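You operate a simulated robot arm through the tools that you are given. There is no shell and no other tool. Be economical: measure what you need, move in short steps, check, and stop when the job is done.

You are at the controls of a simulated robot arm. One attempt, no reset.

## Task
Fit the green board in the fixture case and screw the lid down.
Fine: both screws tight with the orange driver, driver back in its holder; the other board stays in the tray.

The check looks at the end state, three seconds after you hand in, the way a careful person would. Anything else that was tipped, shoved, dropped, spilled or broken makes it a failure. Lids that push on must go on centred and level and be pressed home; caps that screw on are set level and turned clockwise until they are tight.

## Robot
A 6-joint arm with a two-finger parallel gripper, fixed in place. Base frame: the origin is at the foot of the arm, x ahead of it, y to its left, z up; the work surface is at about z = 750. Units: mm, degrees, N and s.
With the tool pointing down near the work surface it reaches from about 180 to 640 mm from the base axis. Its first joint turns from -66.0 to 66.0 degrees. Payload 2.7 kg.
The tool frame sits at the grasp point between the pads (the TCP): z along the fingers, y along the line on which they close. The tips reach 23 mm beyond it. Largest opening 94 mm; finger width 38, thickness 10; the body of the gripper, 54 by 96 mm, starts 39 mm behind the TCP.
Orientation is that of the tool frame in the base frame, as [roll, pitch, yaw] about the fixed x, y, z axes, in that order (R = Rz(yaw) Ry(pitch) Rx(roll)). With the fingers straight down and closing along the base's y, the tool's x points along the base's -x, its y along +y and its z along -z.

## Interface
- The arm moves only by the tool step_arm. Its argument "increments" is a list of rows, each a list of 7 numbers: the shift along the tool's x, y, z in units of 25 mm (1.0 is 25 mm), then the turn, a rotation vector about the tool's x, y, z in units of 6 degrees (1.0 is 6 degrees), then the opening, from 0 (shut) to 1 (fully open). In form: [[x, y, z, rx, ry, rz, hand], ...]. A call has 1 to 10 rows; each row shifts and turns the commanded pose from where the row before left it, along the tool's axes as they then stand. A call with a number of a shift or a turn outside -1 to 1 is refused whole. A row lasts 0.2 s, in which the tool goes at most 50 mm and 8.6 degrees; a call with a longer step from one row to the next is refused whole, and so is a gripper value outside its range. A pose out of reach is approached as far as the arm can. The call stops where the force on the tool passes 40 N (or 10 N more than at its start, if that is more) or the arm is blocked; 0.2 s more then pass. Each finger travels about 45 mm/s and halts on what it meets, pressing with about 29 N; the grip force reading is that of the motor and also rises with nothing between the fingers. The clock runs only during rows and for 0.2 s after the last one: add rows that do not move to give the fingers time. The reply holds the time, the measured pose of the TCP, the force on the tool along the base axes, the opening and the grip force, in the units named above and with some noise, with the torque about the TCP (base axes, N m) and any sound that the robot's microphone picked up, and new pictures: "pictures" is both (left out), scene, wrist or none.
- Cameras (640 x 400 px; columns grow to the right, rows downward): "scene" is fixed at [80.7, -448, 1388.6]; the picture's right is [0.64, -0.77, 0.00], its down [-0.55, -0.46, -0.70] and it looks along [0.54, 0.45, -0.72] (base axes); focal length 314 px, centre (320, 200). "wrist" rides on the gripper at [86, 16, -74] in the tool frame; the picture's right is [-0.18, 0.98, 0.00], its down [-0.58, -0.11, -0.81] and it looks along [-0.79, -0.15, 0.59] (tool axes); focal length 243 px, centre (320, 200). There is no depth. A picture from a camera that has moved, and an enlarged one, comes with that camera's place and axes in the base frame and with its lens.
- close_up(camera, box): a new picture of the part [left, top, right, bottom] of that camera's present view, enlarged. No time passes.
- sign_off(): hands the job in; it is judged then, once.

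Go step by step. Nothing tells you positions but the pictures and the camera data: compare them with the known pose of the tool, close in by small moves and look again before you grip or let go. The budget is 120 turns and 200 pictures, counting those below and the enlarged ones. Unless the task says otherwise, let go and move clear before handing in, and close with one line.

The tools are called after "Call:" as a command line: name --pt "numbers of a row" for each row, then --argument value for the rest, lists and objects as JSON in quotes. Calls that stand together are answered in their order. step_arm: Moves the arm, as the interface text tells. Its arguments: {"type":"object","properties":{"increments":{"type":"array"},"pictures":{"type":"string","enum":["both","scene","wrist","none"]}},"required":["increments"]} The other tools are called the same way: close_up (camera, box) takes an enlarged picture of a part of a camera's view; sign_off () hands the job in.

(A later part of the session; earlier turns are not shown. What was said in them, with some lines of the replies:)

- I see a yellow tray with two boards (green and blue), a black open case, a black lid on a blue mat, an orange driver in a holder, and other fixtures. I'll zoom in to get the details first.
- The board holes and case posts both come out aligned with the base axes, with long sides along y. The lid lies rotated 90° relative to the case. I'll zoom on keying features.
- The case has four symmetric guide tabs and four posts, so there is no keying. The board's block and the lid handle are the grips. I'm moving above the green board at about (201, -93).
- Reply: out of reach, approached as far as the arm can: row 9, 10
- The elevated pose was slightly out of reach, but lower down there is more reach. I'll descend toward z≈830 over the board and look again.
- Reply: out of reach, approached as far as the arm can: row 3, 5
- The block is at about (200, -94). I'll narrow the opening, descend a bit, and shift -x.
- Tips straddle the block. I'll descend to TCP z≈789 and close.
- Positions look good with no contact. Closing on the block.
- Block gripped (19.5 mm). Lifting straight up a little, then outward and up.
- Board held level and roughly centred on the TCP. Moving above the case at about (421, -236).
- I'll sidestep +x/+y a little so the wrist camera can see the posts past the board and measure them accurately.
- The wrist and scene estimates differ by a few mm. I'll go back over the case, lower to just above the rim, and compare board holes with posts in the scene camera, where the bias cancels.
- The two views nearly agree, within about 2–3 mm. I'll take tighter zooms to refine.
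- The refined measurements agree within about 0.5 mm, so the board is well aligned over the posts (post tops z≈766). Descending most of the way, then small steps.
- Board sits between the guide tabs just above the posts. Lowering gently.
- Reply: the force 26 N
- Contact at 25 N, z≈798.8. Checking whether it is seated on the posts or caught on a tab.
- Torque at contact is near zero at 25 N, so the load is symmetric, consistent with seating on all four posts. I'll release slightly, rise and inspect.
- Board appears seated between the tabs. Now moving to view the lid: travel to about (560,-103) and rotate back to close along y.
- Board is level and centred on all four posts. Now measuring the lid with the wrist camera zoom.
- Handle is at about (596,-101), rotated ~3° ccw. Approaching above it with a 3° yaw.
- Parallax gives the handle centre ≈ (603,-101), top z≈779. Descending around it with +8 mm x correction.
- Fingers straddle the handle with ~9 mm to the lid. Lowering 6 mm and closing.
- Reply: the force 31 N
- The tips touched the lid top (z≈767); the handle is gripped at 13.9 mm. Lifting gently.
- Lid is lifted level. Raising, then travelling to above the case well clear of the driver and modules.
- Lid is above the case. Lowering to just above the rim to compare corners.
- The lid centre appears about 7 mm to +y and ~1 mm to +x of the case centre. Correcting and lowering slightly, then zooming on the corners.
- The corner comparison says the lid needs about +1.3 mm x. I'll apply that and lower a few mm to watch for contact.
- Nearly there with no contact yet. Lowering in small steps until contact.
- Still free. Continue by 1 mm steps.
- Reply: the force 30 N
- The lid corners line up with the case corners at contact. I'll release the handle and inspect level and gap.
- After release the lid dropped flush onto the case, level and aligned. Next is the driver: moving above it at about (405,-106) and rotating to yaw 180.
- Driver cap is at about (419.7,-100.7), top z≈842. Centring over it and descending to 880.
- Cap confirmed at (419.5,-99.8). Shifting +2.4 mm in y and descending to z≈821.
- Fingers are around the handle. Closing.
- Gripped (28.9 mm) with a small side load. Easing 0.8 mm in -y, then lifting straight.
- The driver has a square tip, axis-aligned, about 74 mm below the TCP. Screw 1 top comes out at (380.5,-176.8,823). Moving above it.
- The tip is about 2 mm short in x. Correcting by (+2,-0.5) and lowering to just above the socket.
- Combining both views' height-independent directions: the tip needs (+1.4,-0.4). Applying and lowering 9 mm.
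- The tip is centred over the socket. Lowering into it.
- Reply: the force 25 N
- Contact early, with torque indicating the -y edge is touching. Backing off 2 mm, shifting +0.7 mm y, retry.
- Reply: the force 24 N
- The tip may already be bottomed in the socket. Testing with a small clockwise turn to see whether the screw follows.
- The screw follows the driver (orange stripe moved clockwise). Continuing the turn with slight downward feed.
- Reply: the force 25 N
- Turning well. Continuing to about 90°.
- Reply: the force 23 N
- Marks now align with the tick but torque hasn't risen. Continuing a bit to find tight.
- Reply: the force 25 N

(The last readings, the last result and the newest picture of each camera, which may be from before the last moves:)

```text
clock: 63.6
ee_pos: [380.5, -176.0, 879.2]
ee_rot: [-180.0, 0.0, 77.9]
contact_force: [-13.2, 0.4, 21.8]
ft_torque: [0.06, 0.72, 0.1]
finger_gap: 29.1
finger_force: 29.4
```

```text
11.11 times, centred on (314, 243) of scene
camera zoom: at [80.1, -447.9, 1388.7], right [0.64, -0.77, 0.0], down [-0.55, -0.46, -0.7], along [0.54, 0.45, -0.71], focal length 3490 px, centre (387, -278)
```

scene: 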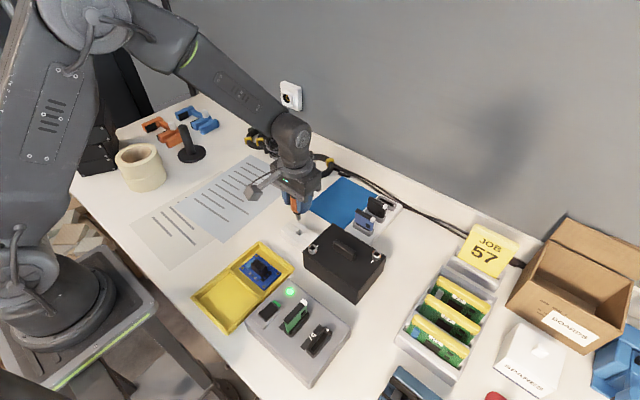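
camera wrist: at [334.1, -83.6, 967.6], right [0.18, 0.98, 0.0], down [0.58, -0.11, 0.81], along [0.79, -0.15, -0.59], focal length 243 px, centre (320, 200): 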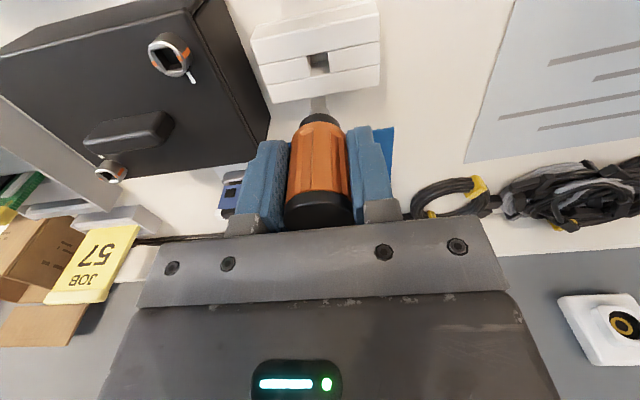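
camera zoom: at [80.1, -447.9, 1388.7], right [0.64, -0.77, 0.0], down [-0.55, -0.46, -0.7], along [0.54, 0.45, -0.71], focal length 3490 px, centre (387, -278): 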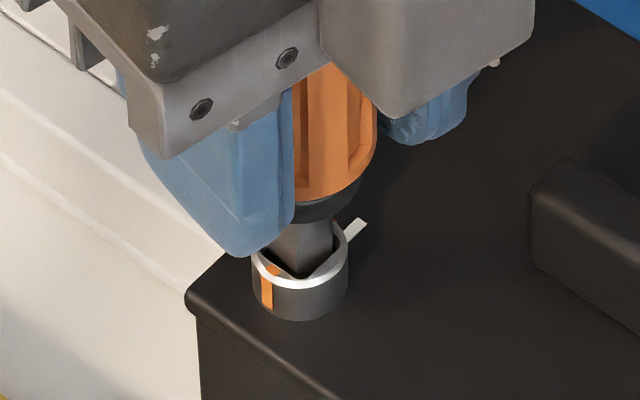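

Stripe seems to have stopped at the tick. Turning a little further to see whether torque rises.

Call:
step_arm --pt "0 0 0 0 0 0.5 0" --pt "0 0 0 0 0 0.5 0" --pt "0 0 0 0 0 0.5 0" --pictures "none"

Call:
close_up --camera "scene" --box '[302, 232, 330, 253]'

```text
clock: 64.4
ee_pos: [380.7, -175.6, 879.7]
ee_rot: [180.0, 0.0, 69.0]
contact_force: [-14.8, -4.6, 11.9]
ft_torque: [-0.23, 0.79, 0.19]
finger_gap: 29.1
finger_force: 28.9
```

```text
16.00 times, centred on (316, 242) of scene
camera zoom: at [80.2, -448.0, 1388.6], right [0.64, -0.77, 0.0], down [-0.55, -0.46, -0.7], along [0.54, 0.45, -0.71], focal length 5025 px, centre (384, -480)
```

zoom: 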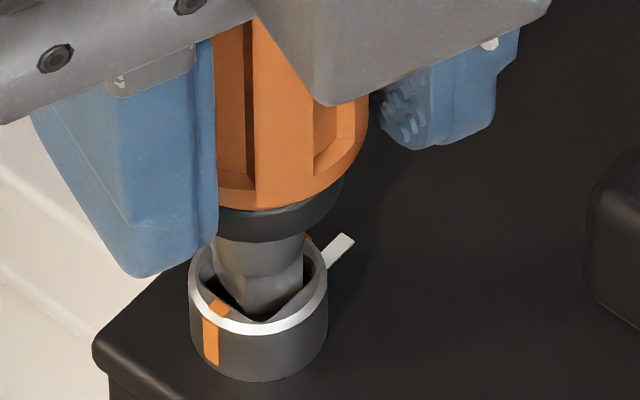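

Torque is rising (0.19 Nm) with marks on the tick. Adding a bit more to make it firmly tight.

Call:
step_arm --pt "0 0 0 0 0 0.5 0" --pt "0 0 0 0 0 0.5 0" --pt "0 0 0 0 0 0.5 0" --pictures "none"

Call:
close_up --camera "scene" --box '[302, 232, 330, 253]'

```text
clock: 65.2
ee_pos: [381.0, -176.6, 878.6]
ee_rot: [-179.8, 0.0, 59.9]
contact_force: [-12.4, 3.0, 2.1]
ft_torque: [0.13, 0.66, 0.18]
finger_gap: 28.9
finger_force: 28.8
```

```text
16.00 times, centred on (316, 242) of scene
camera zoom: at [80.3, -447.9, 1388.7], right [0.64, -0.77, 0.0], down [-0.55, -0.46, -0.7], along [0.54, 0.45, -0.72], focal length 5025 px, centre (384, -480)
```

zoom: 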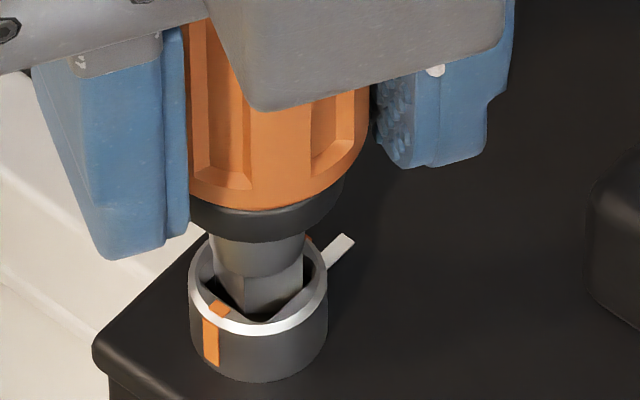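

The screw is at its stop, and the driver only slips in the grip now (0.18 Nm), with marks aligned to the tick. Relaxing the twist and withdrawing.

Call:
step_arm --pt "0 0 0 0 0 -0.7 0" --pt "0 0 -0.2 0 0 0 0" --pt "0 0 -0.6 0 0 0 0" --pt "0 0 -0.8 0 0 0 0" --pt "0 0 -0.6 0 0 0 0" --pt "0 0 0 0 0 0 0" --pictures "none"

Call:
close_up --camera "scene" --box '[286, 205, 342, 255]'

Call:
close_up --camera "scene" --box '[290, 215, 410, 305]'

```text
clock: 66.6
ee_pos: [382.2, -175.8, 935.3]
ee_rot: [-179.9, 0.1, 64.0]
contact_force: [-0.1, -0.6, -0.6]
ft_torque: [-0.01, 0.03, -0.03]
finger_gap: 28.7
finger_force: 29.1
```

```text
8.00 times, centred on (314, 230) of scene
camera zoom: at [80.7, -448.0, 1388.6], right [0.64, -0.77, 0.0], down [-0.55, -0.46, -0.7], along [0.54, 0.45, -0.72], focal length 2513 px, centre (368, -40)
```

zoom: 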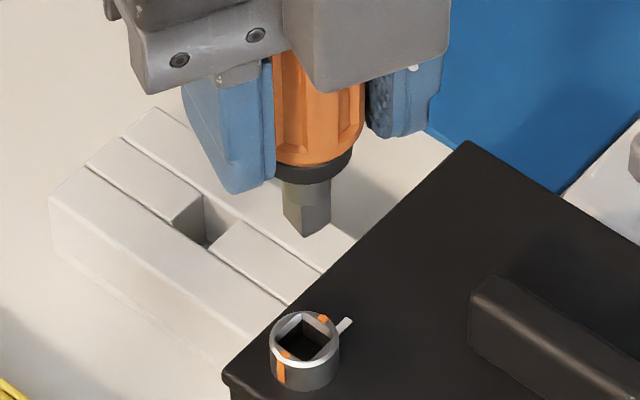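

```text
4.44 times, centred on (350, 260) of scene
camera zoom: at [80.7, -448.0, 1388.6], right [0.64, -0.77, 0.0], down [-0.55, -0.46, -0.7], along [0.54, 0.45, -0.72], focal length 1396 px, centre (187, -67)
```

zoom: 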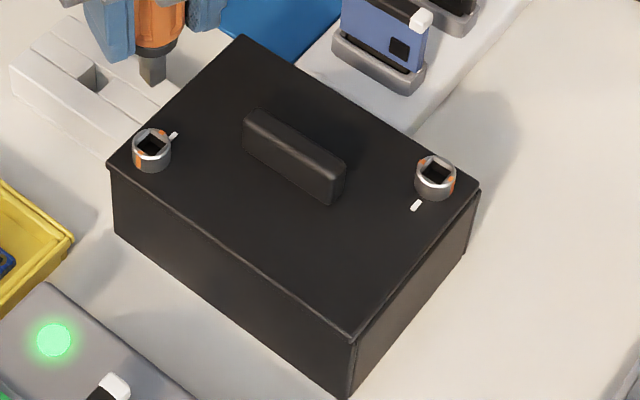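

Screw 1 is tight with its mark on the tick. The tip is now ~16° past axis-aligned at this yaw, so rotating back 106° to yaw ≈170, then heading to screw 2.

Call:
step_arm --pt "0 0 0 0 0 -1 0" --pt "0 0 0 0 0 -1 0" --pt "0 0 0 0 0 -1 0" --pt "0 0 0 0 0 -1 0" --pt "0 0 0 0 0 -1 0" --pt "0 0 0 0 0 -1 0" --pt "0 0 0 0 0 -1 0" --pt "0 0 0 0 0 -1 0" --pt "0 0 0 0 0 -1 0" --pictures "none"

Call:
step_arm --pt "0 0 0 0 0 -1 0" --pt "0 0 0 0 0 -1 0" --pt "0 0 0 0 0 -1 0" --pt "0 0 0 0 0 -1 0" --pt "0 0 0 0 0 -1 0" --pt "0 0 0 0 0 -1 0" --pt "0 0 0 0 0 -1 0" --pt "0 0 0 0 0 -1 0" --pt "0 0 0 0 0 -0.7 0" --pt "0 0 0 0 0 0 0" --pictures "none"

Call:
close_up --camera "scene" --box '[286, 205, 342, 255]'

```text
clock: 68.6
ee_pos: [381.5, -177.0, 935.9]
ee_rot: [179.9, 0.1, 118.2]
contact_force: [-0.4, 0.0, -0.7]
ft_torque: [-0.02, -0.02, 0.02]
finger_gap: 28.7
finger_force: 29.0
```

```text
clock: 70.8
ee_pos: [382.3, -177.0, 934.8]
ee_rot: [-179.9, 0.0, 170.4]
contact_force: [-0.2, 0.0, -0.4]
ft_torque: [0.0, -0.03, 0.0]
finger_gap: 28.9
finger_force: 29.2
```

```text
8.00 times, centred on (314, 230) of scene
camera zoom: at [80.7, -448.0, 1388.6], right [0.64, -0.77, 0.0], down [-0.55, -0.46, -0.7], along [0.54, 0.45, -0.72], focal length 2513 px, centre (368, -40)
```

zoom: 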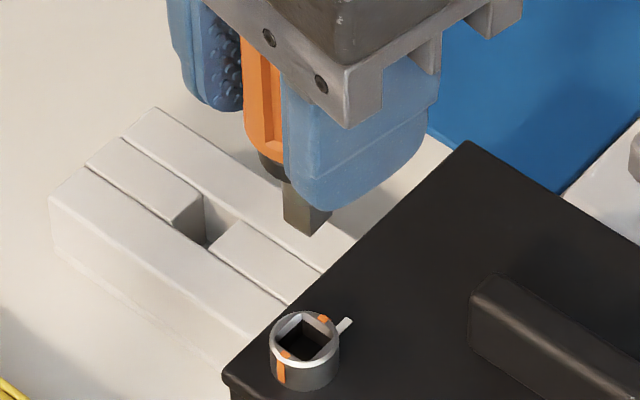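

Tip is axis-aligned again. Moving over screw 2 near (457.7,-293.4).

Call:
step_arm --pt "-0.751 -0.817 0 0 0 0 0" --pt "-0.751 -0.817 0 0 0 0 0" --pt "-0.751 -0.817 0 0 0 0 0" --pt "-0.751 -0.817 0 0 0 0 0" --pt "-0.751 -0.817 0 0 0 0 0" --pt "0 0 0.6 0 0 0 0" --pt "0 0 0.6 0 0 0 0" --pt "0 0 0 0 0 0 0" --pt "0 0 0 0 0 0 0" --pictures "none"

Call:
close_up --camera "scene" --box '[362, 232, 394, 256]'

Call:
close_up --camera "wrist" --box '[280, 50, 360, 110]'

```text
clock: 72.8
ee_pos: [456.9, -294.1, 905.7]
ee_rot: [180.0, 0.0, 170.3]
contact_force: [0.6, -0.3, -0.7]
ft_torque: [0.02, -0.04, 0.02]
finger_gap: 28.6
finger_force: 29.2
```

```text
16.00 times, centred on (378, 244) of scene
camera zoom: at [80.7, -448.0, 1388.6], right [0.64, -0.77, 0.0], down [-0.55, -0.46, -0.7], along [0.54, 0.45, -0.72], focal length 5025 px, centre (-608, -504)
```

zoom: 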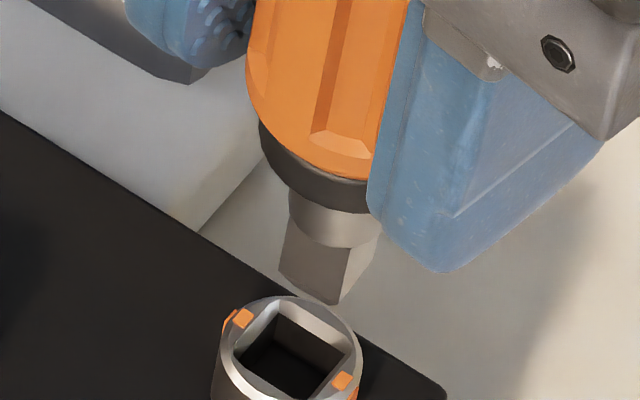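

```text
6.67 times, centred on (320, 80) of wrist
camera zoom: at [373.4, -263.3, 978.6], right [0.35, 0.94, 0.0], down [0.55, -0.21, 0.81], along [0.76, -0.28, -0.59], focal length 1618 px, centre (320, 1000)
```

zoom: 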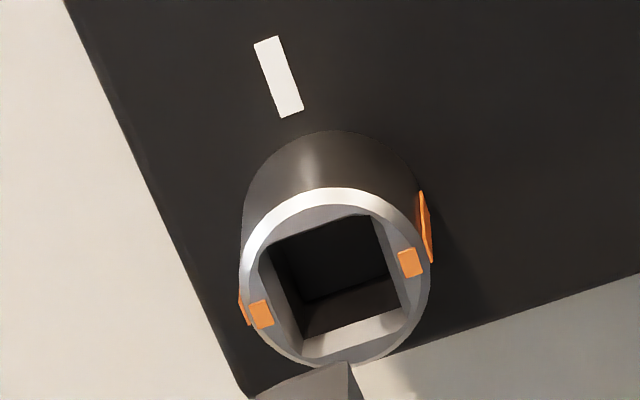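

Correcting by (-0.3,+1.7) mm and lowering to just into the socket mouth.

Call:
step_arm --pt "0.023 0.065 0.25 0 0 0 0" --pt "0 0 0.25 0 0 0 0" --pt "0 0 0 0 0 0 0" --pt "0 0 0 0 0 0 0" --pictures "none"

Call:
close_up --camera "scene" --box '[362, 236, 394, 260]'

Call:
close_up --camera "wrist" --box '[280, 50, 360, 110]'

```text
clock: 73.8
ee_pos: [457.3, -291.0, 893.5]
ee_rot: [-179.9, 0.0, 170.3]
contact_force: [0.8, 0.9, -1.0]
ft_torque: [-0.01, 0.0, 0.0]
finger_gap: 28.4
finger_force: 29.0
```

```text
16.00 times, centred on (378, 248) of scene
camera zoom: at [80.7, -448.0, 1388.6], right [0.64, -0.77, 0.0], down [-0.55, -0.46, -0.7], along [0.54, 0.45, -0.72], focal length 5025 px, centre (-608, -568)
```

zoom: 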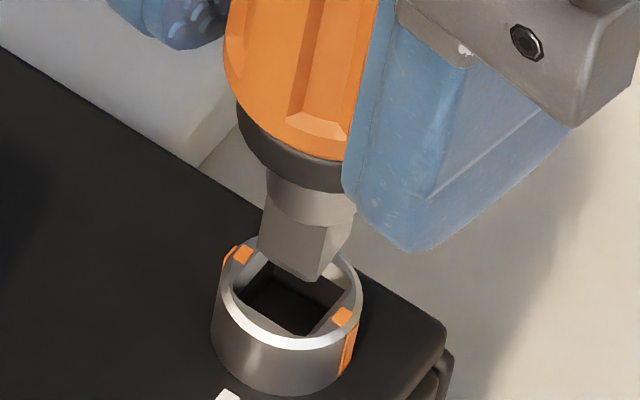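

```text
6.67 times, centred on (320, 80) of wrist
camera zoom: at [374.1, -261.2, 966.7], right [0.35, 0.94, 0.0], down [0.55, -0.21, 0.81], along [0.76, -0.28, -0.59], focal length 1618 px, centre (320, 1000)
```

zoom: 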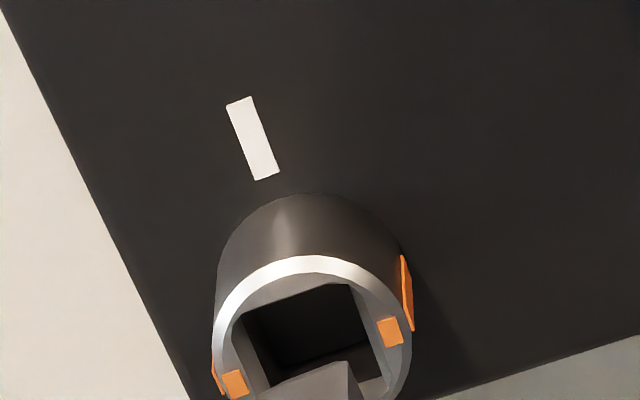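

The driver slid up ~9 mm in the grip while pressing, so the tip is still ~14 mm above the socket. Fine-correcting and lowering another 8 mm.

Call:
step_arm --pt "-0.025 -0.028 0.16 0 0 0 0" --pt "0 0 0.16 0 0 0 0" --pt "0 0 0 0 0 0 0" --pt "0 0 0 0 0 0 0" --pictures "none"

Call:
close_up --camera "scene" --box '[362, 236, 394, 260]'

Call:
close_up --camera "wrist" --box '[280, 60, 360, 120]'

```text
clock: 74.8
ee_pos: [458.0, -291.5, 885.7]
ee_rot: [-180.0, -0.1, 170.3]
contact_force: [0.0, 0.1, -0.7]
ft_torque: [0.01, -0.01, 0.03]
finger_gap: 28.7
finger_force: 29.0
```

```text
16.00 times, centred on (378, 248) of scene
camera zoom: at [80.7, -448.0, 1388.6], right [0.64, -0.77, 0.0], down [-0.55, -0.46, -0.7], along [0.54, 0.45, -0.72], focal length 5025 px, centre (-608, -568)
```

zoom: 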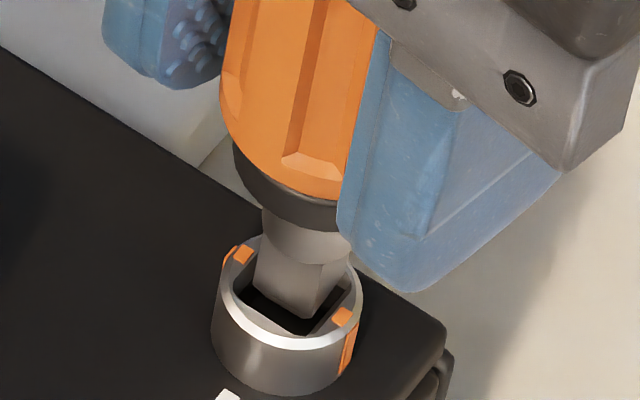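

```text
6.67 times, centred on (320, 90) of wrist
camera zoom: at [374.2, -261.7, 958.6], right [0.35, 0.94, 0.0], down [0.56, -0.21, 0.81], along [0.76, -0.28, -0.59], focal length 1618 px, centre (320, 933)
```

zoom: 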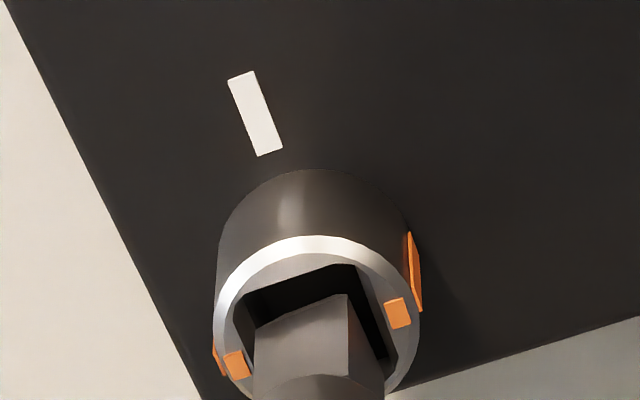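

The tip is over the socket mouth. Lowering in.

Call:
step_arm --pt "0 0 0.12 0 0 0 0" --pt "0 0 0.12 0 0 0 0" --pt "0 0 0.12 0 0 0 0" --pt "0 0 0 0 0 0 0" --pictures "none"

Call:
close_up --camera "scene" --box '[362, 236, 394, 260]'

```text
clock: 75.8
ee_pos: [457.9, -292.4, 879.2]
ee_rot: [-179.9, 0.3, 170.5]
contact_force: [-7.9, -0.4, 22.4]
ft_torque: [-0.04, 0.41, -0.02]
finger_gap: 28.6
finger_force: 28.9
```

```text
16.00 times, centred on (378, 248) of scene
camera zoom: at [80.2, -447.8, 1388.7], right [0.64, -0.77, 0.0], down [-0.55, -0.46, -0.7], along [0.54, 0.45, -0.71], focal length 5025 px, centre (-608, -568)
```

zoom: 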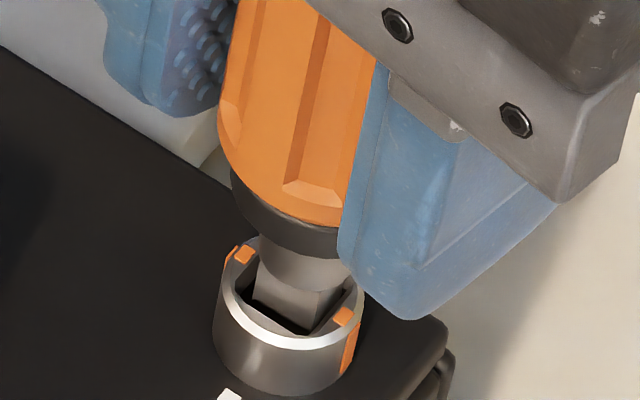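

Contact like with screw 1. Turning clockwise.

Call:
step_arm --pt "0 0 0 0 0 1 0" --pt "0 0 0 0 0 1 0" --pt "0 0 0 0 0 1 0" --pt "0 0 0.02 0 0 1 0" --pt "0 0 0.02 0 0 1 0" --pt "0 0 0.02 0 0 1 0" --pictures "none"

Call:
close_up --camera "scene" --box '[362, 236, 394, 260]'

```text
clock: 77.2
ee_pos: [458.5, -291.3, 876.5]
ee_rot: [-179.9, 0.2, 134.2]
contact_force: [-5.5, -7.5, 24.5]
ft_torque: [-0.41, 0.34, 0.01]
finger_gap: 28.6
finger_force: 29.0
```

```text
16.00 times, centred on (378, 248) of scene
camera zoom: at [80.2, -447.9, 1388.7], right [0.64, -0.77, 0.0], down [-0.55, -0.46, -0.7], along [0.54, 0.45, -0.71], focal length 5025 px, centre (-608, -568)
```

zoom: 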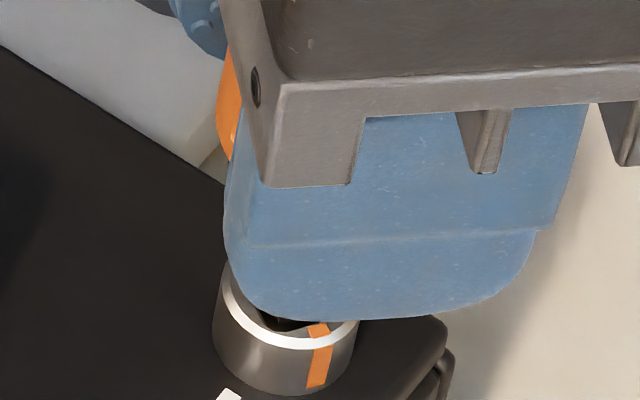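

Screw 2 is following. Continuing.

Call:
step_arm --pt "0 0 0.01 0 0 1 0" --pt "0 0 0.01 0 0 1 0" --pt "0 0 0.01 0 0 1 0" --pt "0 0 0.01 0 0 1 0" --pt "0 0 0.01 0 0 1 0" --pt "0 0 0.01 0 0 1 0" --pt "0 0 0.01 0 0 1 0" --pictures "none"

Call:
close_up --camera "scene" --box '[362, 236, 394, 260]'

```text
clock: 78.8
ee_pos: [458.4, -291.4, 873.5]
ee_rot: [180.0, 0.1, 92.3]
contact_force: [-12.6, -7.2, 22.9]
ft_torque: [-0.33, 0.58, 0.0]
finger_gap: 28.6
finger_force: 29.3
```

```text
16.00 times, centred on (378, 248) of scene
camera zoom: at [80.1, -447.9, 1388.7], right [0.64, -0.77, 0.0], down [-0.55, -0.46, -0.7], along [0.54, 0.45, -0.71], focal length 5025 px, centre (-608, -568)
```

zoom: 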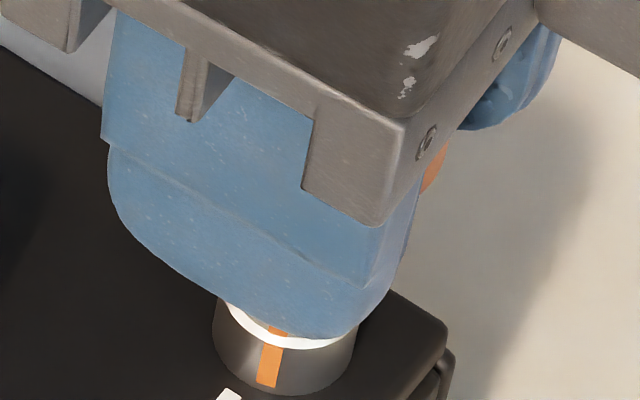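

The stripe is ~30° short of the tick. Continuing.

Call:
step_arm --pt "0 0 0 0 0 1 0" --pt "0 0 0 0 0 1 0" --pt "0 0 0.01 0 0 1 0" --pt "0 0 0 0 0 1 0" --pt "0 0 0.01 0 0 1 0" --pictures "none"

Call:
close_up --camera "scene" --box '[362, 240, 394, 264]'

```text
clock: 80.0
ee_pos: [457.5, -290.7, 872.3]
ee_rot: [-179.9, -0.2, 62.2]
contact_force: [-9.3, 1.9, 21.4]
ft_torque: [0.07, 0.39, 0.09]
finger_gap: 28.6
finger_force: 28.6
```

```text
16.00 times, centred on (378, 252) of scene
camera zoom: at [80.1, -447.7, 1388.7], right [0.64, -0.77, 0.0], down [-0.55, -0.46, -0.7], along [0.54, 0.45, -0.71], focal length 5025 px, centre (-608, -632)
```

zoom: 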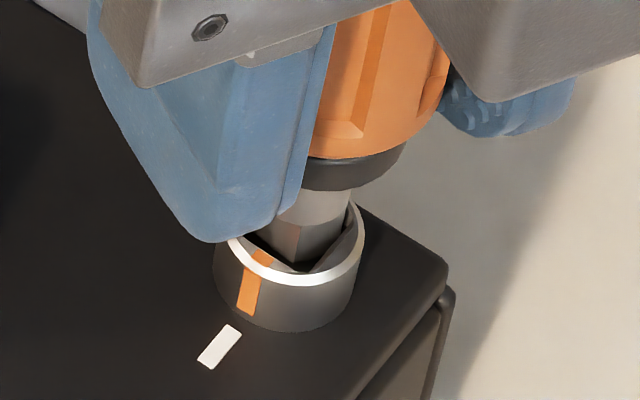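

Stripe is nearly at the tick and torque is starting to rise. A few more small increments.

Call:
step_arm --pt "0 0 0 0 0 0.7 0" --pt "0 0 0 0 0 0.7 0" --pt "0 0 0 0 0 0.7 0" --pt "0 0 0 0 0 0.7 0" --pictures "none"

Call:
close_up --camera "scene" --box '[362, 240, 394, 264]'

```text
clock: 81.0
ee_pos: [457.6, -291.0, 870.9]
ee_rot: [-179.9, -0.1, 45.5]
contact_force: [-7.2, 3.2, 13.0]
ft_torque: [0.25, 0.26, 0.4]
finger_gap: 28.8
finger_force: 28.8
```

```text
16.00 times, centred on (378, 252) of scene
camera zoom: at [80.3, -447.8, 1388.7], right [0.64, -0.77, 0.0], down [-0.55, -0.46, -0.7], along [0.54, 0.45, -0.72], focal length 5025 px, centre (-608, -632)
```

zoom: 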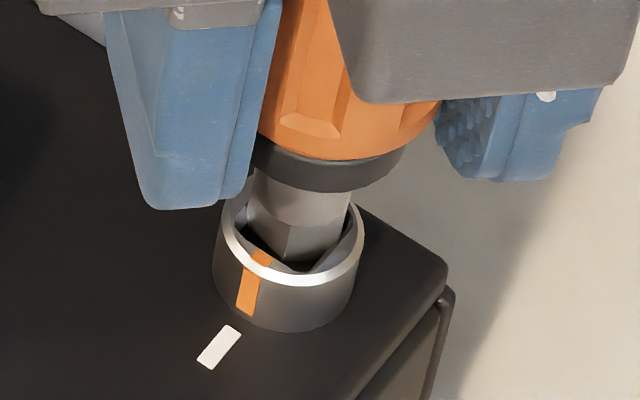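

Torque reached 0.40 Nm with the stripe stationary on the tick: tight. One small extra nudge, then withdraw and compare both screws.

Call:
step_arm --pt "0 0 0 0 0 0.6 0" --pt "0 0 0 0 0 -1 0" --pt "0 0 0 0 0 -1 0" --pt "0 0 -0.2 0 0 0 0" --pt "0 0 -0.6 0 0 0 0" --pt "0 0 -1 0 0 0 0" --pt "0 0 -0.8 0 0 0 0" --pictures "none"

Call:
close_up --camera "scene" --box '[362, 225, 402, 261]'

Call:
close_up --camera "scene" --box '[302, 232, 330, 253]'

```text
clock: 82.6
ee_pos: [457.9, -292.3, 936.3]
ee_rot: [-179.9, 0.0, 54.0]
contact_force: [0.0, -0.4, -0.2]
ft_torque: [-0.02, 0.02, 0.02]
finger_gap: 28.6
finger_force: 29.0
```

```text
11.11 times, centred on (382, 243) of scene
camera zoom: at [80.7, -448.0, 1388.6], right [0.64, -0.77, 0.0], down [-0.55, -0.46, -0.7], along [0.54, 0.45, -0.72], focal length 3490 px, centre (-369, -278)
```

zoom: 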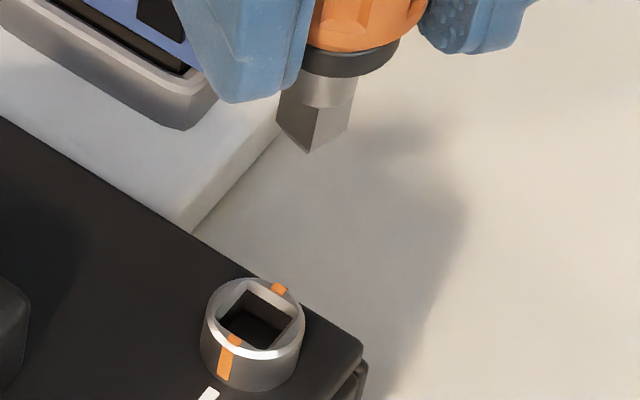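

```text
16.00 times, centred on (316, 242) of scene
camera zoom: at [80.7, -448.0, 1388.6], right [0.64, -0.77, 0.0], down [-0.55, -0.46, -0.7], along [0.54, 0.45, -0.72], focal length 5025 px, centre (384, -480)
```

zoom: 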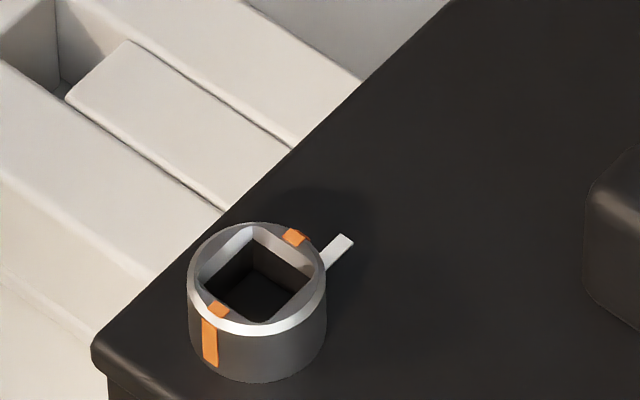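

Both screws are at their stops with marks aligned to their ticks. Now returning the driver: rotate ccw ~31° so the tip is square to the holder hole, and travel over the holder.

Call:
step_arm --pt "0 0 0 0 0 -1 0" --pt "0 0 0 0 0 -1 0" --pt "0 0 0 0 0 -1 0" --pt "0 0 0 0 0 -1 0" --pt "0 0 0 0 0 -1 0" --pt "0 0 0 0 0 -0.24 0" --pictures "none"

Call:
step_arm --pt "0.946 -0.2575 0 0 0 0 0" --pt "0.946 -0.2575 0 0 0 0 0" --pt "0.946 -0.2575 0 0 0 0 0" --pt "0.946 -0.2575 0 0 0 0 0" --pt "0.946 -0.2575 0 0 0 0 0" --pt "0.946 -0.2575 0 0 0 0 0" --pt "0.946 -0.2575 0 0 0 0 0" --pt "0.946 -0.2575 0 0 0 0 0" --pt "0 0 0 0 0 0 0" --pt "0 0 0 0 0 0 0"

Call:
close_up --camera "scene" --box '[270, 185, 334, 245]'

```text
clock: 84.0
ee_pos: [458.6, -290.6, 937.5]
ee_rot: [180.0, -0.1, 85.5]
contact_force: [-0.9, 0.5, -1.0]
ft_torque: [0.0, -0.02, 0.03]
finger_gap: 28.7
finger_force: 28.8
```

```text
clock: 86.2
ee_pos: [422.5, -97.9, 937.9]
ee_rot: [-180.0, 0.0, 85.4]
contact_force: [0.4, 0.5, -0.3]
ft_torque: [-0.02, -0.01, 0.04]
finger_gap: 29.0
finger_force: 29.3
camera wrist: at [444.6, -14.5, 1011.9], right [0.96, -0.26, 0.0], down [-0.16, -0.57, 0.81], along [-0.21, -0.78, -0.59], focal length 243 px, centre (320, 200)
```

scene: 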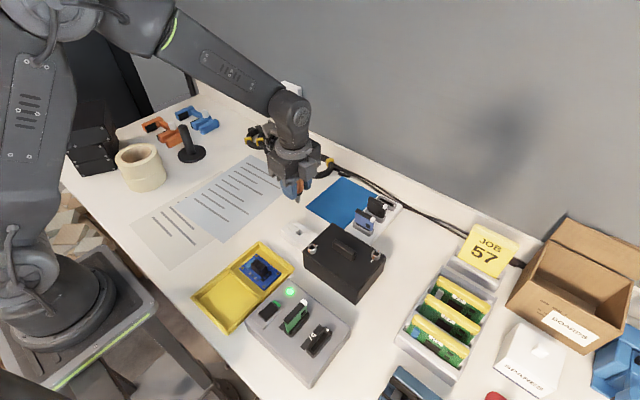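
wrist: 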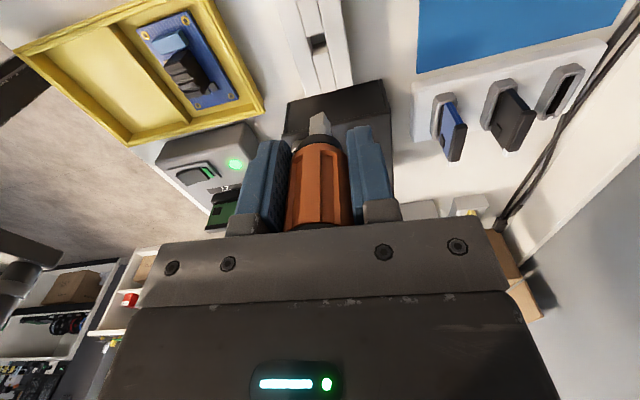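

```text
6.67 times, centred on (302, 215) of scene
camera zoom: at [80.7, -448.0, 1388.6], right [0.64, -0.77, 0.0], down [-0.55, -0.46, -0.7], along [0.54, 0.45, -0.72], focal length 2094 px, centre (440, 100)
```

zoom: 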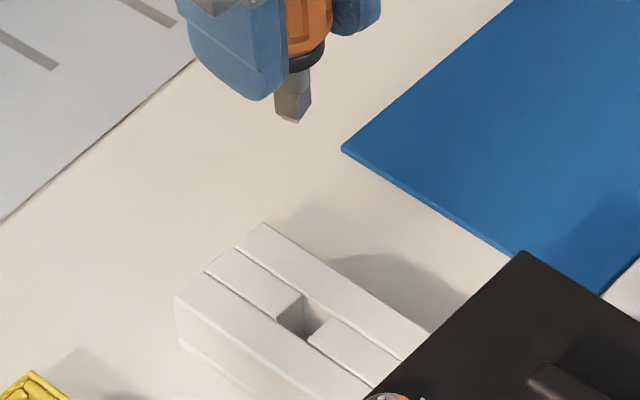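

Positioned over the holder. Lowering to just above the hole for alignment.

Call:
step_arm --pt "0 0 0.9 0 0 0 0" --pt "0 0 0.9 0 0 0 0" --pt "0 0 0.9 0 0 0 0" --pt "0 0 0.8 0 0 0 0" --pt "0 0 0 0 0 0 0" --pt "0 0 0 0 0 0 0" --pictures "none"

Call:
close_up --camera "scene" --box '[278, 210, 318, 240]'

Call:
close_up --camera "wrist" --box '[260, 20, 380, 140]'

```text
clock: 87.6
ee_pos: [422.2, -99.2, 850.3]
ee_rot: [-180.0, 0.0, 85.4]
contact_force: [0.3, -0.1, -0.6]
ft_torque: [0.03, -0.04, -0.01]
finger_gap: 28.9
finger_force: 29.0
```

```text
13.33 times, centred on (298, 225) of scene
camera zoom: at [80.7, -448.0, 1388.6], right [0.64, -0.77, 0.0], down [-0.55, -0.46, -0.7], along [0.54, 0.45, -0.72], focal length 4188 px, centre (613, -133)
```

zoom: 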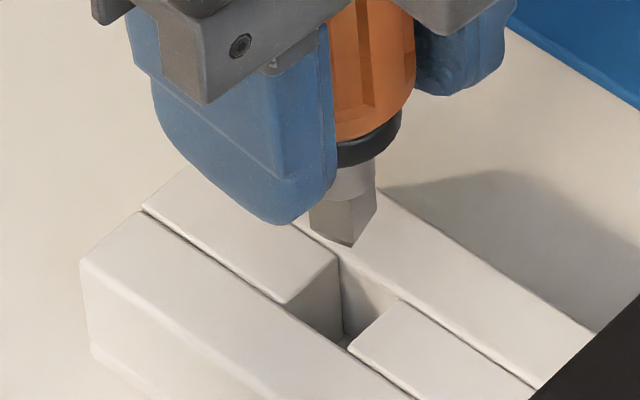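

```text
3.33 times, centred on (320, 80) of wrist
camera zoom: at [444.7, -14.2, 924.2], right [0.96, -0.26, 0.0], down [-0.16, -0.57, 0.81], along [-0.21, -0.78, -0.59], focal length 809 px, centre (320, 600)
```

zoom: 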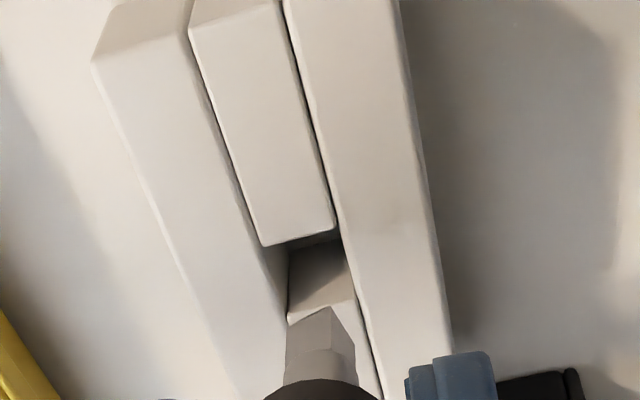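

The tip is ~10° off square and ~2 mm high in x. Rotating cw 10°, correcting and lowering 12 mm.

Call:
step_arm --pt "-0.043 -0.081 0 0 0 0.85 0" --pt "0 0 0.24 0 0 0.85 0" --pt "0 0 0.24 0 0 0 0" --pt "0 0 0 0 0 0 0" --pt "0 0 0 0 0 0 0" --pictures "none"

Call:
close_up --camera "scene" --box '[278, 212, 318, 242]'

Call:
close_up --camera "wrist" --box '[260, 20, 380, 140]'

```text
clock: 88.8
ee_pos: [421.3, -99.8, 837.9]
ee_rot: [180.0, 0.0, 75.2]
contact_force: [-0.3, -0.3, -1.4]
ft_torque: [0.0, -0.01, -0.01]
finger_gap: 28.7
finger_force: 28.8
```

```text
13.33 times, centred on (298, 227) of scene
camera zoom: at [80.7, -448.0, 1388.6], right [0.64, -0.77, 0.0], down [-0.55, -0.46, -0.7], along [0.54, 0.45, -0.72], focal length 4188 px, centre (613, -160)
```

zoom: 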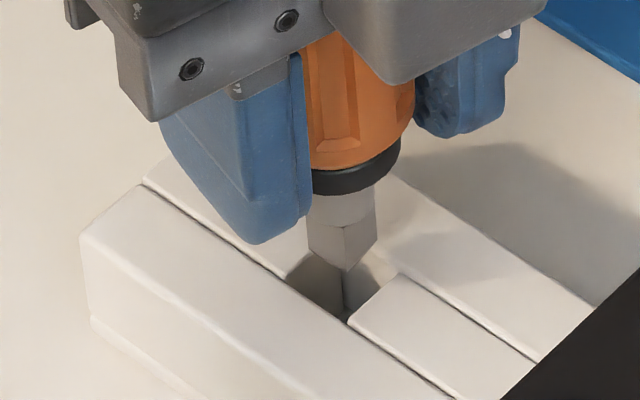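

```text
3.33 times, centred on (320, 80) of wrist
camera zoom: at [457.5, -20.6, 912.1], right [0.9, -0.43, 0.0], down [-0.25, -0.53, 0.81], along [-0.35, -0.73, -0.59], focal length 809 px, centre (320, 600)
```

zoom: 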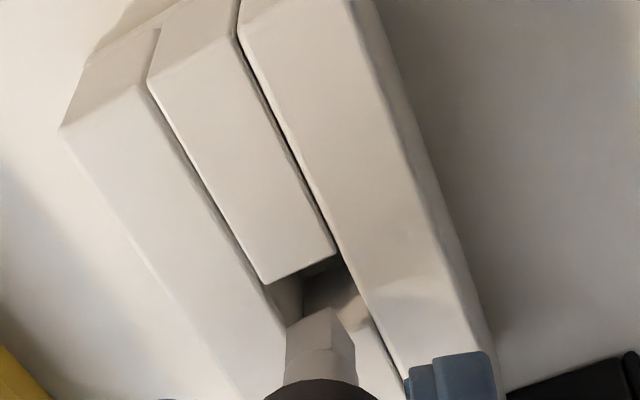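

Zooming to check tip squareness and alignment more precisely.

Call:
close_up --camera "scene" --box '[292, 222, 308, 238]'

Call:
close_up --camera "wrist" --box '[290, 80, 350, 140]'

```text
16.00 times, centred on (300, 230) of scene
camera zoom: at [80.7, -448.0, 1388.6], right [0.64, -0.77, 0.0], down [-0.55, -0.46, -0.7], along [0.54, 0.45, -0.72], focal length 5025 px, centre (640, -280)
```

zoom: 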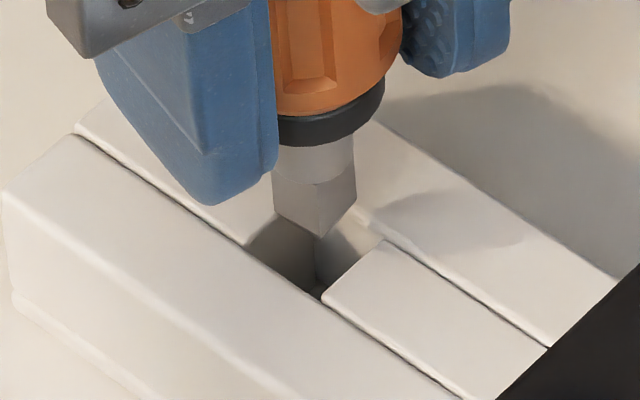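

```text
6.67 times, centred on (320, 110) of wrist
camera zoom: at [457.5, -20.6, 912.1], right [0.9, -0.43, 0.0], down [-0.25, -0.53, 0.81], along [-0.35, -0.73, -0.59], focal length 1618 px, centre (320, 800)
```

zoom: 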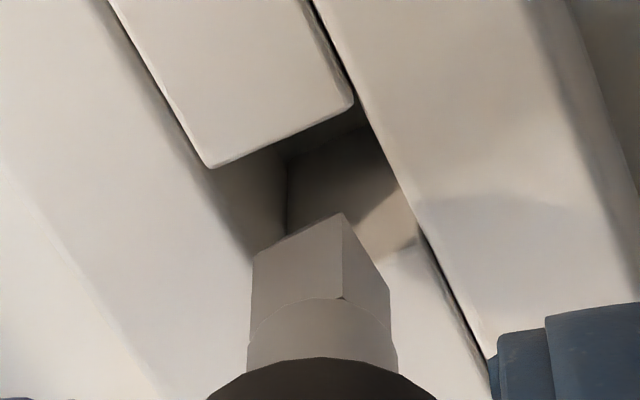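

The 15 mm hole gives ample clearance, and the tip is within ~1 mm. Small correction and lowering into the holder.

Call:
step_arm --pt "-0.039 -0.023 0 0 0 0.5 0" --pt "0 0 0.2 0 0 0 0" --pt "0 0 0.2 0 0 0 0" --pt "0 0 0.2 0 0 0 0" --pt "0 0 0.12 0 0 0 0" --pt "0 0 0 0 0 0 0" --pictures "none"

Call:
close_up --camera "scene" --box '[278, 206, 322, 242]'

```text
clock: 90.2
ee_pos: [419.0, -101.9, 820.0]
ee_rot: [180.0, 0.0, 72.3]
contact_force: [0.1, -0.5, -0.9]
ft_torque: [0.03, 0.02, -0.01]
finger_gap: 28.7
finger_force: 28.9
```

```text
11.11 times, centred on (300, 224) of scene
camera zoom: at [80.7, -448.0, 1388.6], right [0.64, -0.77, 0.0], down [-0.55, -0.46, -0.7], along [0.54, 0.45, -0.72], focal length 3490 px, centre (542, -67)
```

zoom: 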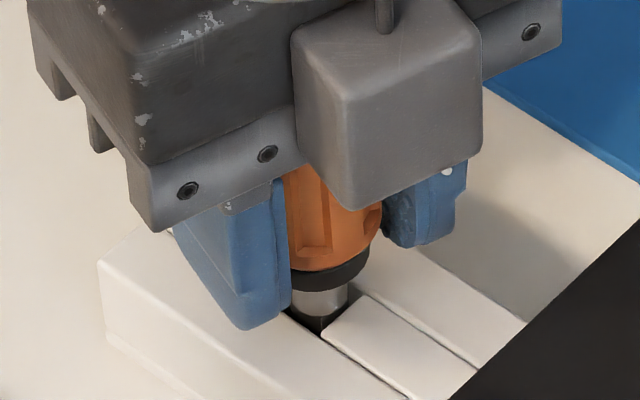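

Tip is entering the hole. Continuing down until contact.

Call:
step_arm --pt "0 0 0.08 0 0 0 0" --pt "0 0 0.08 0 0 0 0" --pt "0 0 0.08 0 0 0 0" --pt "0 0 0.08 0 0 0 0" --pt "0 0 0 0 0 0 0" --pictures "none"

Call:
close_up --camera "scene" --box '[278, 206, 322, 242]'

```text
clock: 91.3
ee_pos: [420.7, -101.7, 815.7]
ee_rot: [179.7, -0.1, 72.3]
contact_force: [-3.9, 1.4, 8.1]
ft_torque: [0.04, 0.15, 0.03]
finger_gap: 28.6
finger_force: 29.1
stopped in row 5: the force on the tool passed its limit at 42 N (the readings are from after the stop); the commanded pose is now the measured one
```

```text
11.11 times, centred on (300, 224) of scene
camera zoom: at [80.5, -447.9, 1388.6], right [0.64, -0.77, 0.0], down [-0.55, -0.46, -0.7], along [0.54, 0.45, -0.72], focal length 3490 px, centre (542, -67)
```

zoom: 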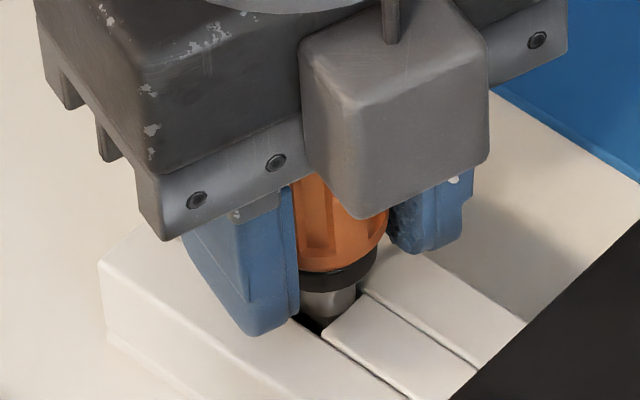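

Contact at z≈815 (42 N). I need to see whether the driver is fully seated.

Call:
close_up --camera "wrist" --box '[280, 80, 360, 150]'

Call:
close_up --camera "scene" --box '[292, 222, 312, 240]'

```text
5.71 times, centred on (320, 115) of wrist
camera zoom: at [461.9, -24.2, 889.5], right [0.88, -0.47, 0.0], down [-0.28, -0.52, 0.81], along [-0.38, -0.71, -0.59], focal length 1386 px, centre (320, 686)
```

zoom: 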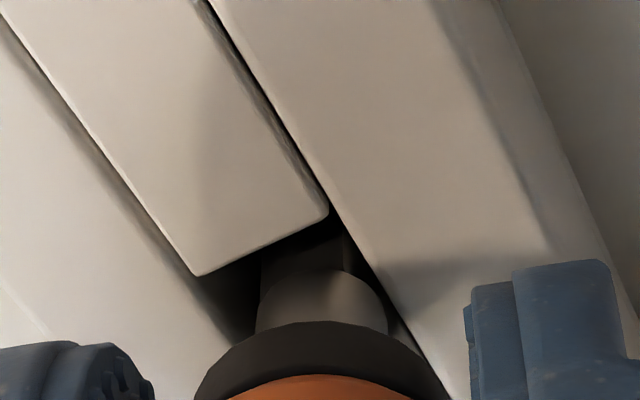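

```text
16.00 times, centred on (302, 231) of scene
camera zoom: at [80.5, -447.9, 1388.6], right [0.64, -0.77, 0.0], down [-0.55, -0.46, -0.7], along [0.54, 0.45, -0.72], focal length 5025 px, centre (608, -296)
```

zoom: 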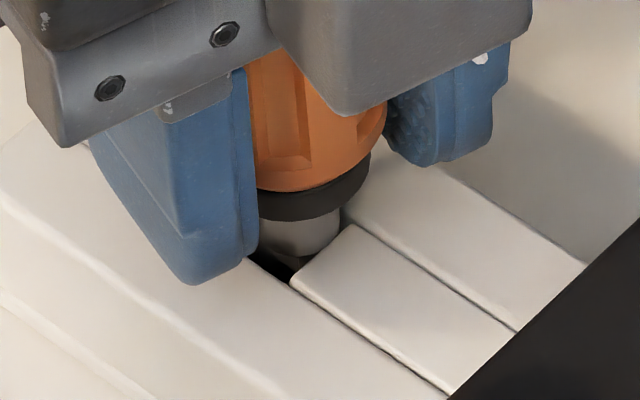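

The driver's round shank appears offset toward +x and is catching the right bar. Raising slightly, shifting about 1.8 mm toward -x, and lowering again.

Call:
step_arm --pt "0 0 -0.16 0 0 0 0" --pt "0 -0.072 0 0 0 0 0" --pt "0 0 0.1 0 0 0 0" --pt "0 0 0.08 0 0 0 0" --pt "0 0 0.06 0 0 0 0" --pt "0 0 0 0 0 0 0" --pictures "none"

Call:
close_up --camera "wrist" --box '[280, 80, 360, 150]'

Call:
close_up --camera "scene" --box '[292, 222, 312, 240]'

```text
clock: 92.7
ee_pos: [419.9, -101.5, 815.0]
ee_rot: [179.5, -0.1, 72.3]
contact_force: [-10.5, 0.9, 36.5]
ft_torque: [-0.24, 0.39, -0.06]
finger_gap: 28.3
finger_force: 29.0
```

```text
5.71 times, centred on (320, 115) of wrist
camera zoom: at [460.5, -24.4, 889.5], right [0.88, -0.47, 0.01], down [-0.29, -0.52, 0.8], along [-0.38, -0.71, -0.59], focal length 1386 px, centre (320, 686)
```

zoom: 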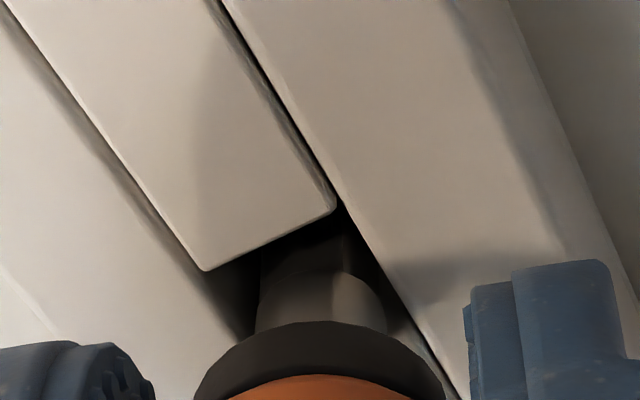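

```text
16.00 times, centred on (302, 231) of scene
camera zoom: at [79.9, -447.8, 1388.7], right [0.64, -0.77, 0.0], down [-0.55, -0.46, -0.7], along [0.54, 0.45, -0.71], focal length 5025 px, centre (608, -296)
```

zoom: 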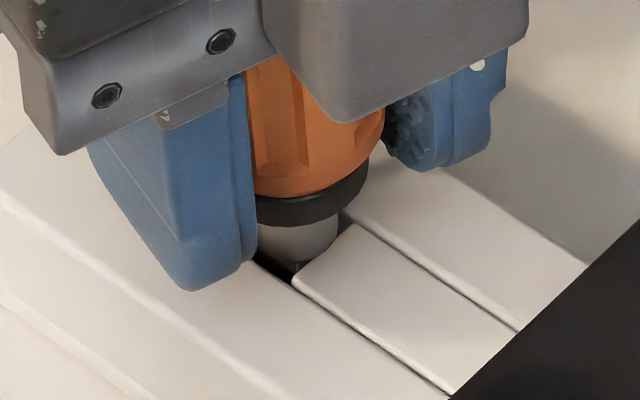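

The torque indicates contact on the -y side (the second bar's edge). Raising, shifting +2 mm in y, lowering again.

Call:
step_arm --pt "0 0 -0.2 0 0 0 0" --pt "0.076 -0.024 0 0 0 0 0" --pt "0 0 0.1 0 0 0 0" --pt "0 0 0.08 0 0 0 0" --pt "0 0 0.08 0 0 0 0" --pt "0 0 0.06 0 0 0 0" --pt "0 0 0 0 0 0 0" --pictures "none"

Call:
close_up --camera "wrist" --box '[280, 80, 360, 150]'

Call:
close_up --camera "scene" --box '[292, 222, 312, 240]'

```text
clock: 94.3
ee_pos: [419.9, -98.9, 810.7]
ee_rot: [179.8, -0.1, 72.1]
contact_force: [0.2, -0.4, 0.3]
ft_torque: [-0.02, -0.02, -0.02]
finger_gap: 28.5
finger_force: 29.3
```

```text
5.71 times, centred on (320, 115) of wrist
camera zoom: at [460.3, -22.0, 884.1], right [0.88, -0.48, 0.0], down [-0.29, -0.52, 0.81], along [-0.38, -0.71, -0.59], focal length 1386 px, centre (320, 686)
```

zoom: 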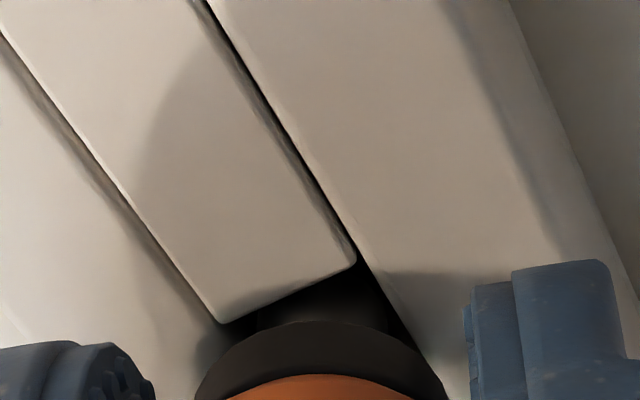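

```text
16.00 times, centred on (302, 231) of scene
camera zoom: at [80.7, -448.0, 1388.6], right [0.64, -0.77, 0.0], down [-0.55, -0.46, -0.7], along [0.54, 0.45, -0.72], focal length 5025 px, centre (608, -296)
```

zoom: 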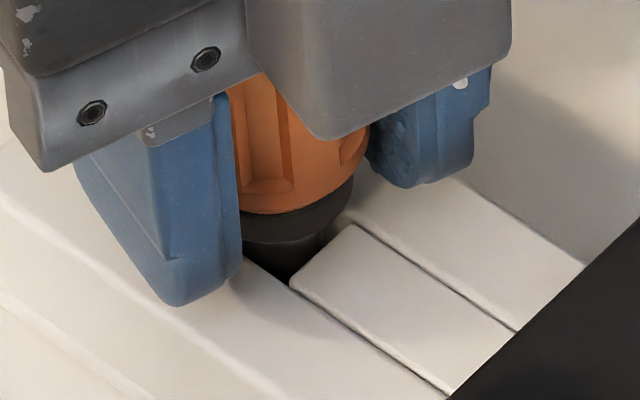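

It slipped in with zero force and sits lower now. Continuing down gently until it bottoms.

Call:
step_arm --pt "0 0 0.06 0 0 0 0" --pt "0 0 0.06 0 0 0 0" --pt "0 0 0.06 0 0 0 0" --pt "0 0 0 0 0 0 0" --pictures "none"

Call:
close_up --camera "scene" --box '[292, 222, 312, 240]'

```text
clock: 95.3
ee_pos: [420.8, -99.3, 806.8]
ee_rot: [179.6, -0.1, 72.1]
contact_force: [-6.7, -0.1, 21.2]
ft_torque: [0.02, 0.38, 0.0]
finger_gap: 28.4
finger_force: 28.7
```

```text
16.00 times, centred on (302, 231) of scene
camera zoom: at [80.2, -447.9, 1388.7], right [0.64, -0.77, 0.0], down [-0.55, -0.46, -0.7], along [0.54, 0.45, -0.71], focal length 5025 px, centre (608, -296)
```

zoom: 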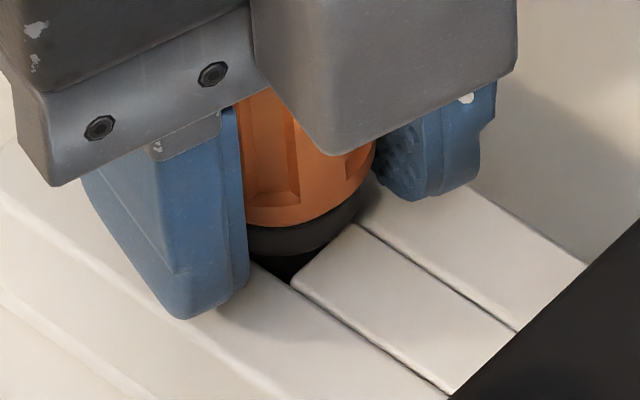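

It now matches the original seated height. Releasing and rising straight up.

Call:
step_arm --pt "0 0 -0.02 0 0 0 0.3" --pt "0 0 0 0 0 0 0.6" --pt "0 0 0 0 0 0 0.6" --pt "0 0 0 0 0 0 0.6" --pt "0 0 -0.5 0 0 0 0.6" --pt "0 0 -0.8 0 0 0 0.6" --pt "0 0 -1 0 0 0 0.6" --pt "0 0 -1 0 0 0 0.6" --pt "0 0 -1 0 0 0 0.6" --pt "0 0 -1 0 0 0 0.6"

Call:
close_up --camera "scene" --box '[276, 200, 326, 250]'

Call:
close_up --camera "scene" --box '[296, 220, 400, 305]'

```text
clock: 97.5
ee_pos: [418.7, -99.0, 938.2]
ee_rot: [179.8, 0.0, 72.2]
contact_force: [0.2, 0.5, -0.7]
ft_torque: [0.02, 0.01, 0.03]
finger_gap: 56.3
finger_force: 0.1
camera wrist: at [459.5, -22.3, 1012.7], right [0.88, -0.48, 0.0], down [-0.28, -0.52, 0.81], along [-0.38, -0.71, -0.59], focal length 243 px, centre (320, 200)
```

scene: 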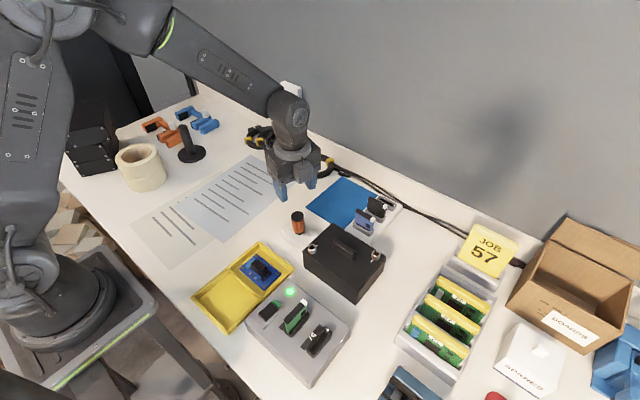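
wrist: 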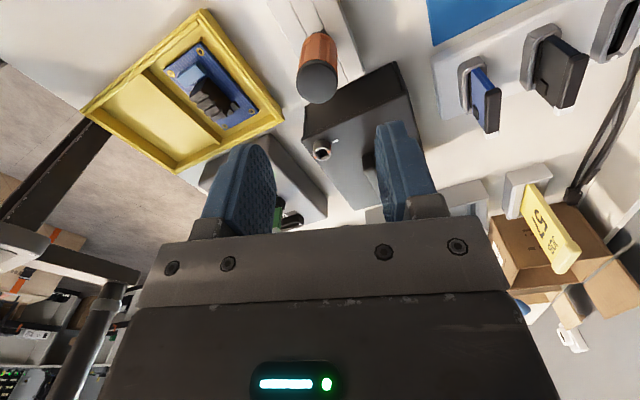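

```text
8.00 times, centred on (301, 225) of scene
camera zoom: at [80.7, -448.0, 1388.6], right [0.64, -0.77, 0.0], down [-0.55, -0.46, -0.7], along [0.54, 0.45, -0.72], focal length 2513 px, centre (472, 0)
```

zoom: 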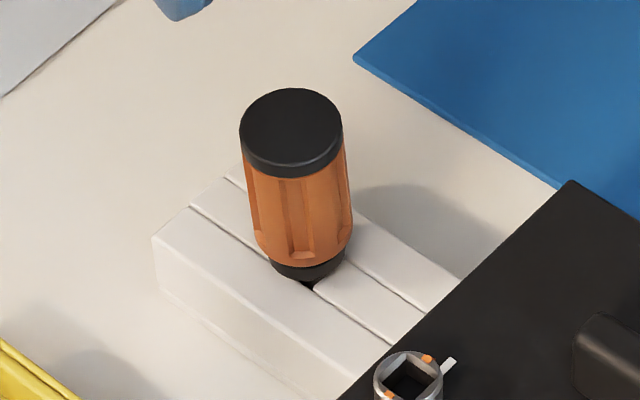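

```text
4.71 times, centred on (348, 262) of scene
camera zoom: at [80.7, -448.0, 1388.6], right [0.64, -0.77, 0.0], down [-0.55, -0.46, -0.7], along [0.54, 0.45, -0.72], focal length 1478 px, centre (188, -94)
```

zoom: 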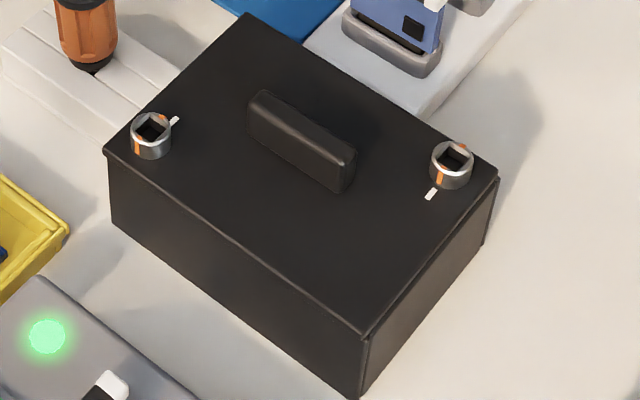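

The driver is back in its holder, both screw marks sit on their ticks, the lid is flush, and the blue board is still in the tray. The arm is clear, so I'm handing in.

Call:
sign_off

```text
The job is handed in.
```

The green board is in the case, the lid is on and both screws are turned to their stops. The driver is back in its holder, leaning very slightly, and the blue board is still in the tray. Screw 1 stopped at 0.19 Nm, when the driver began slipping in the grip, and screw 2 reached 0.40 Nm.
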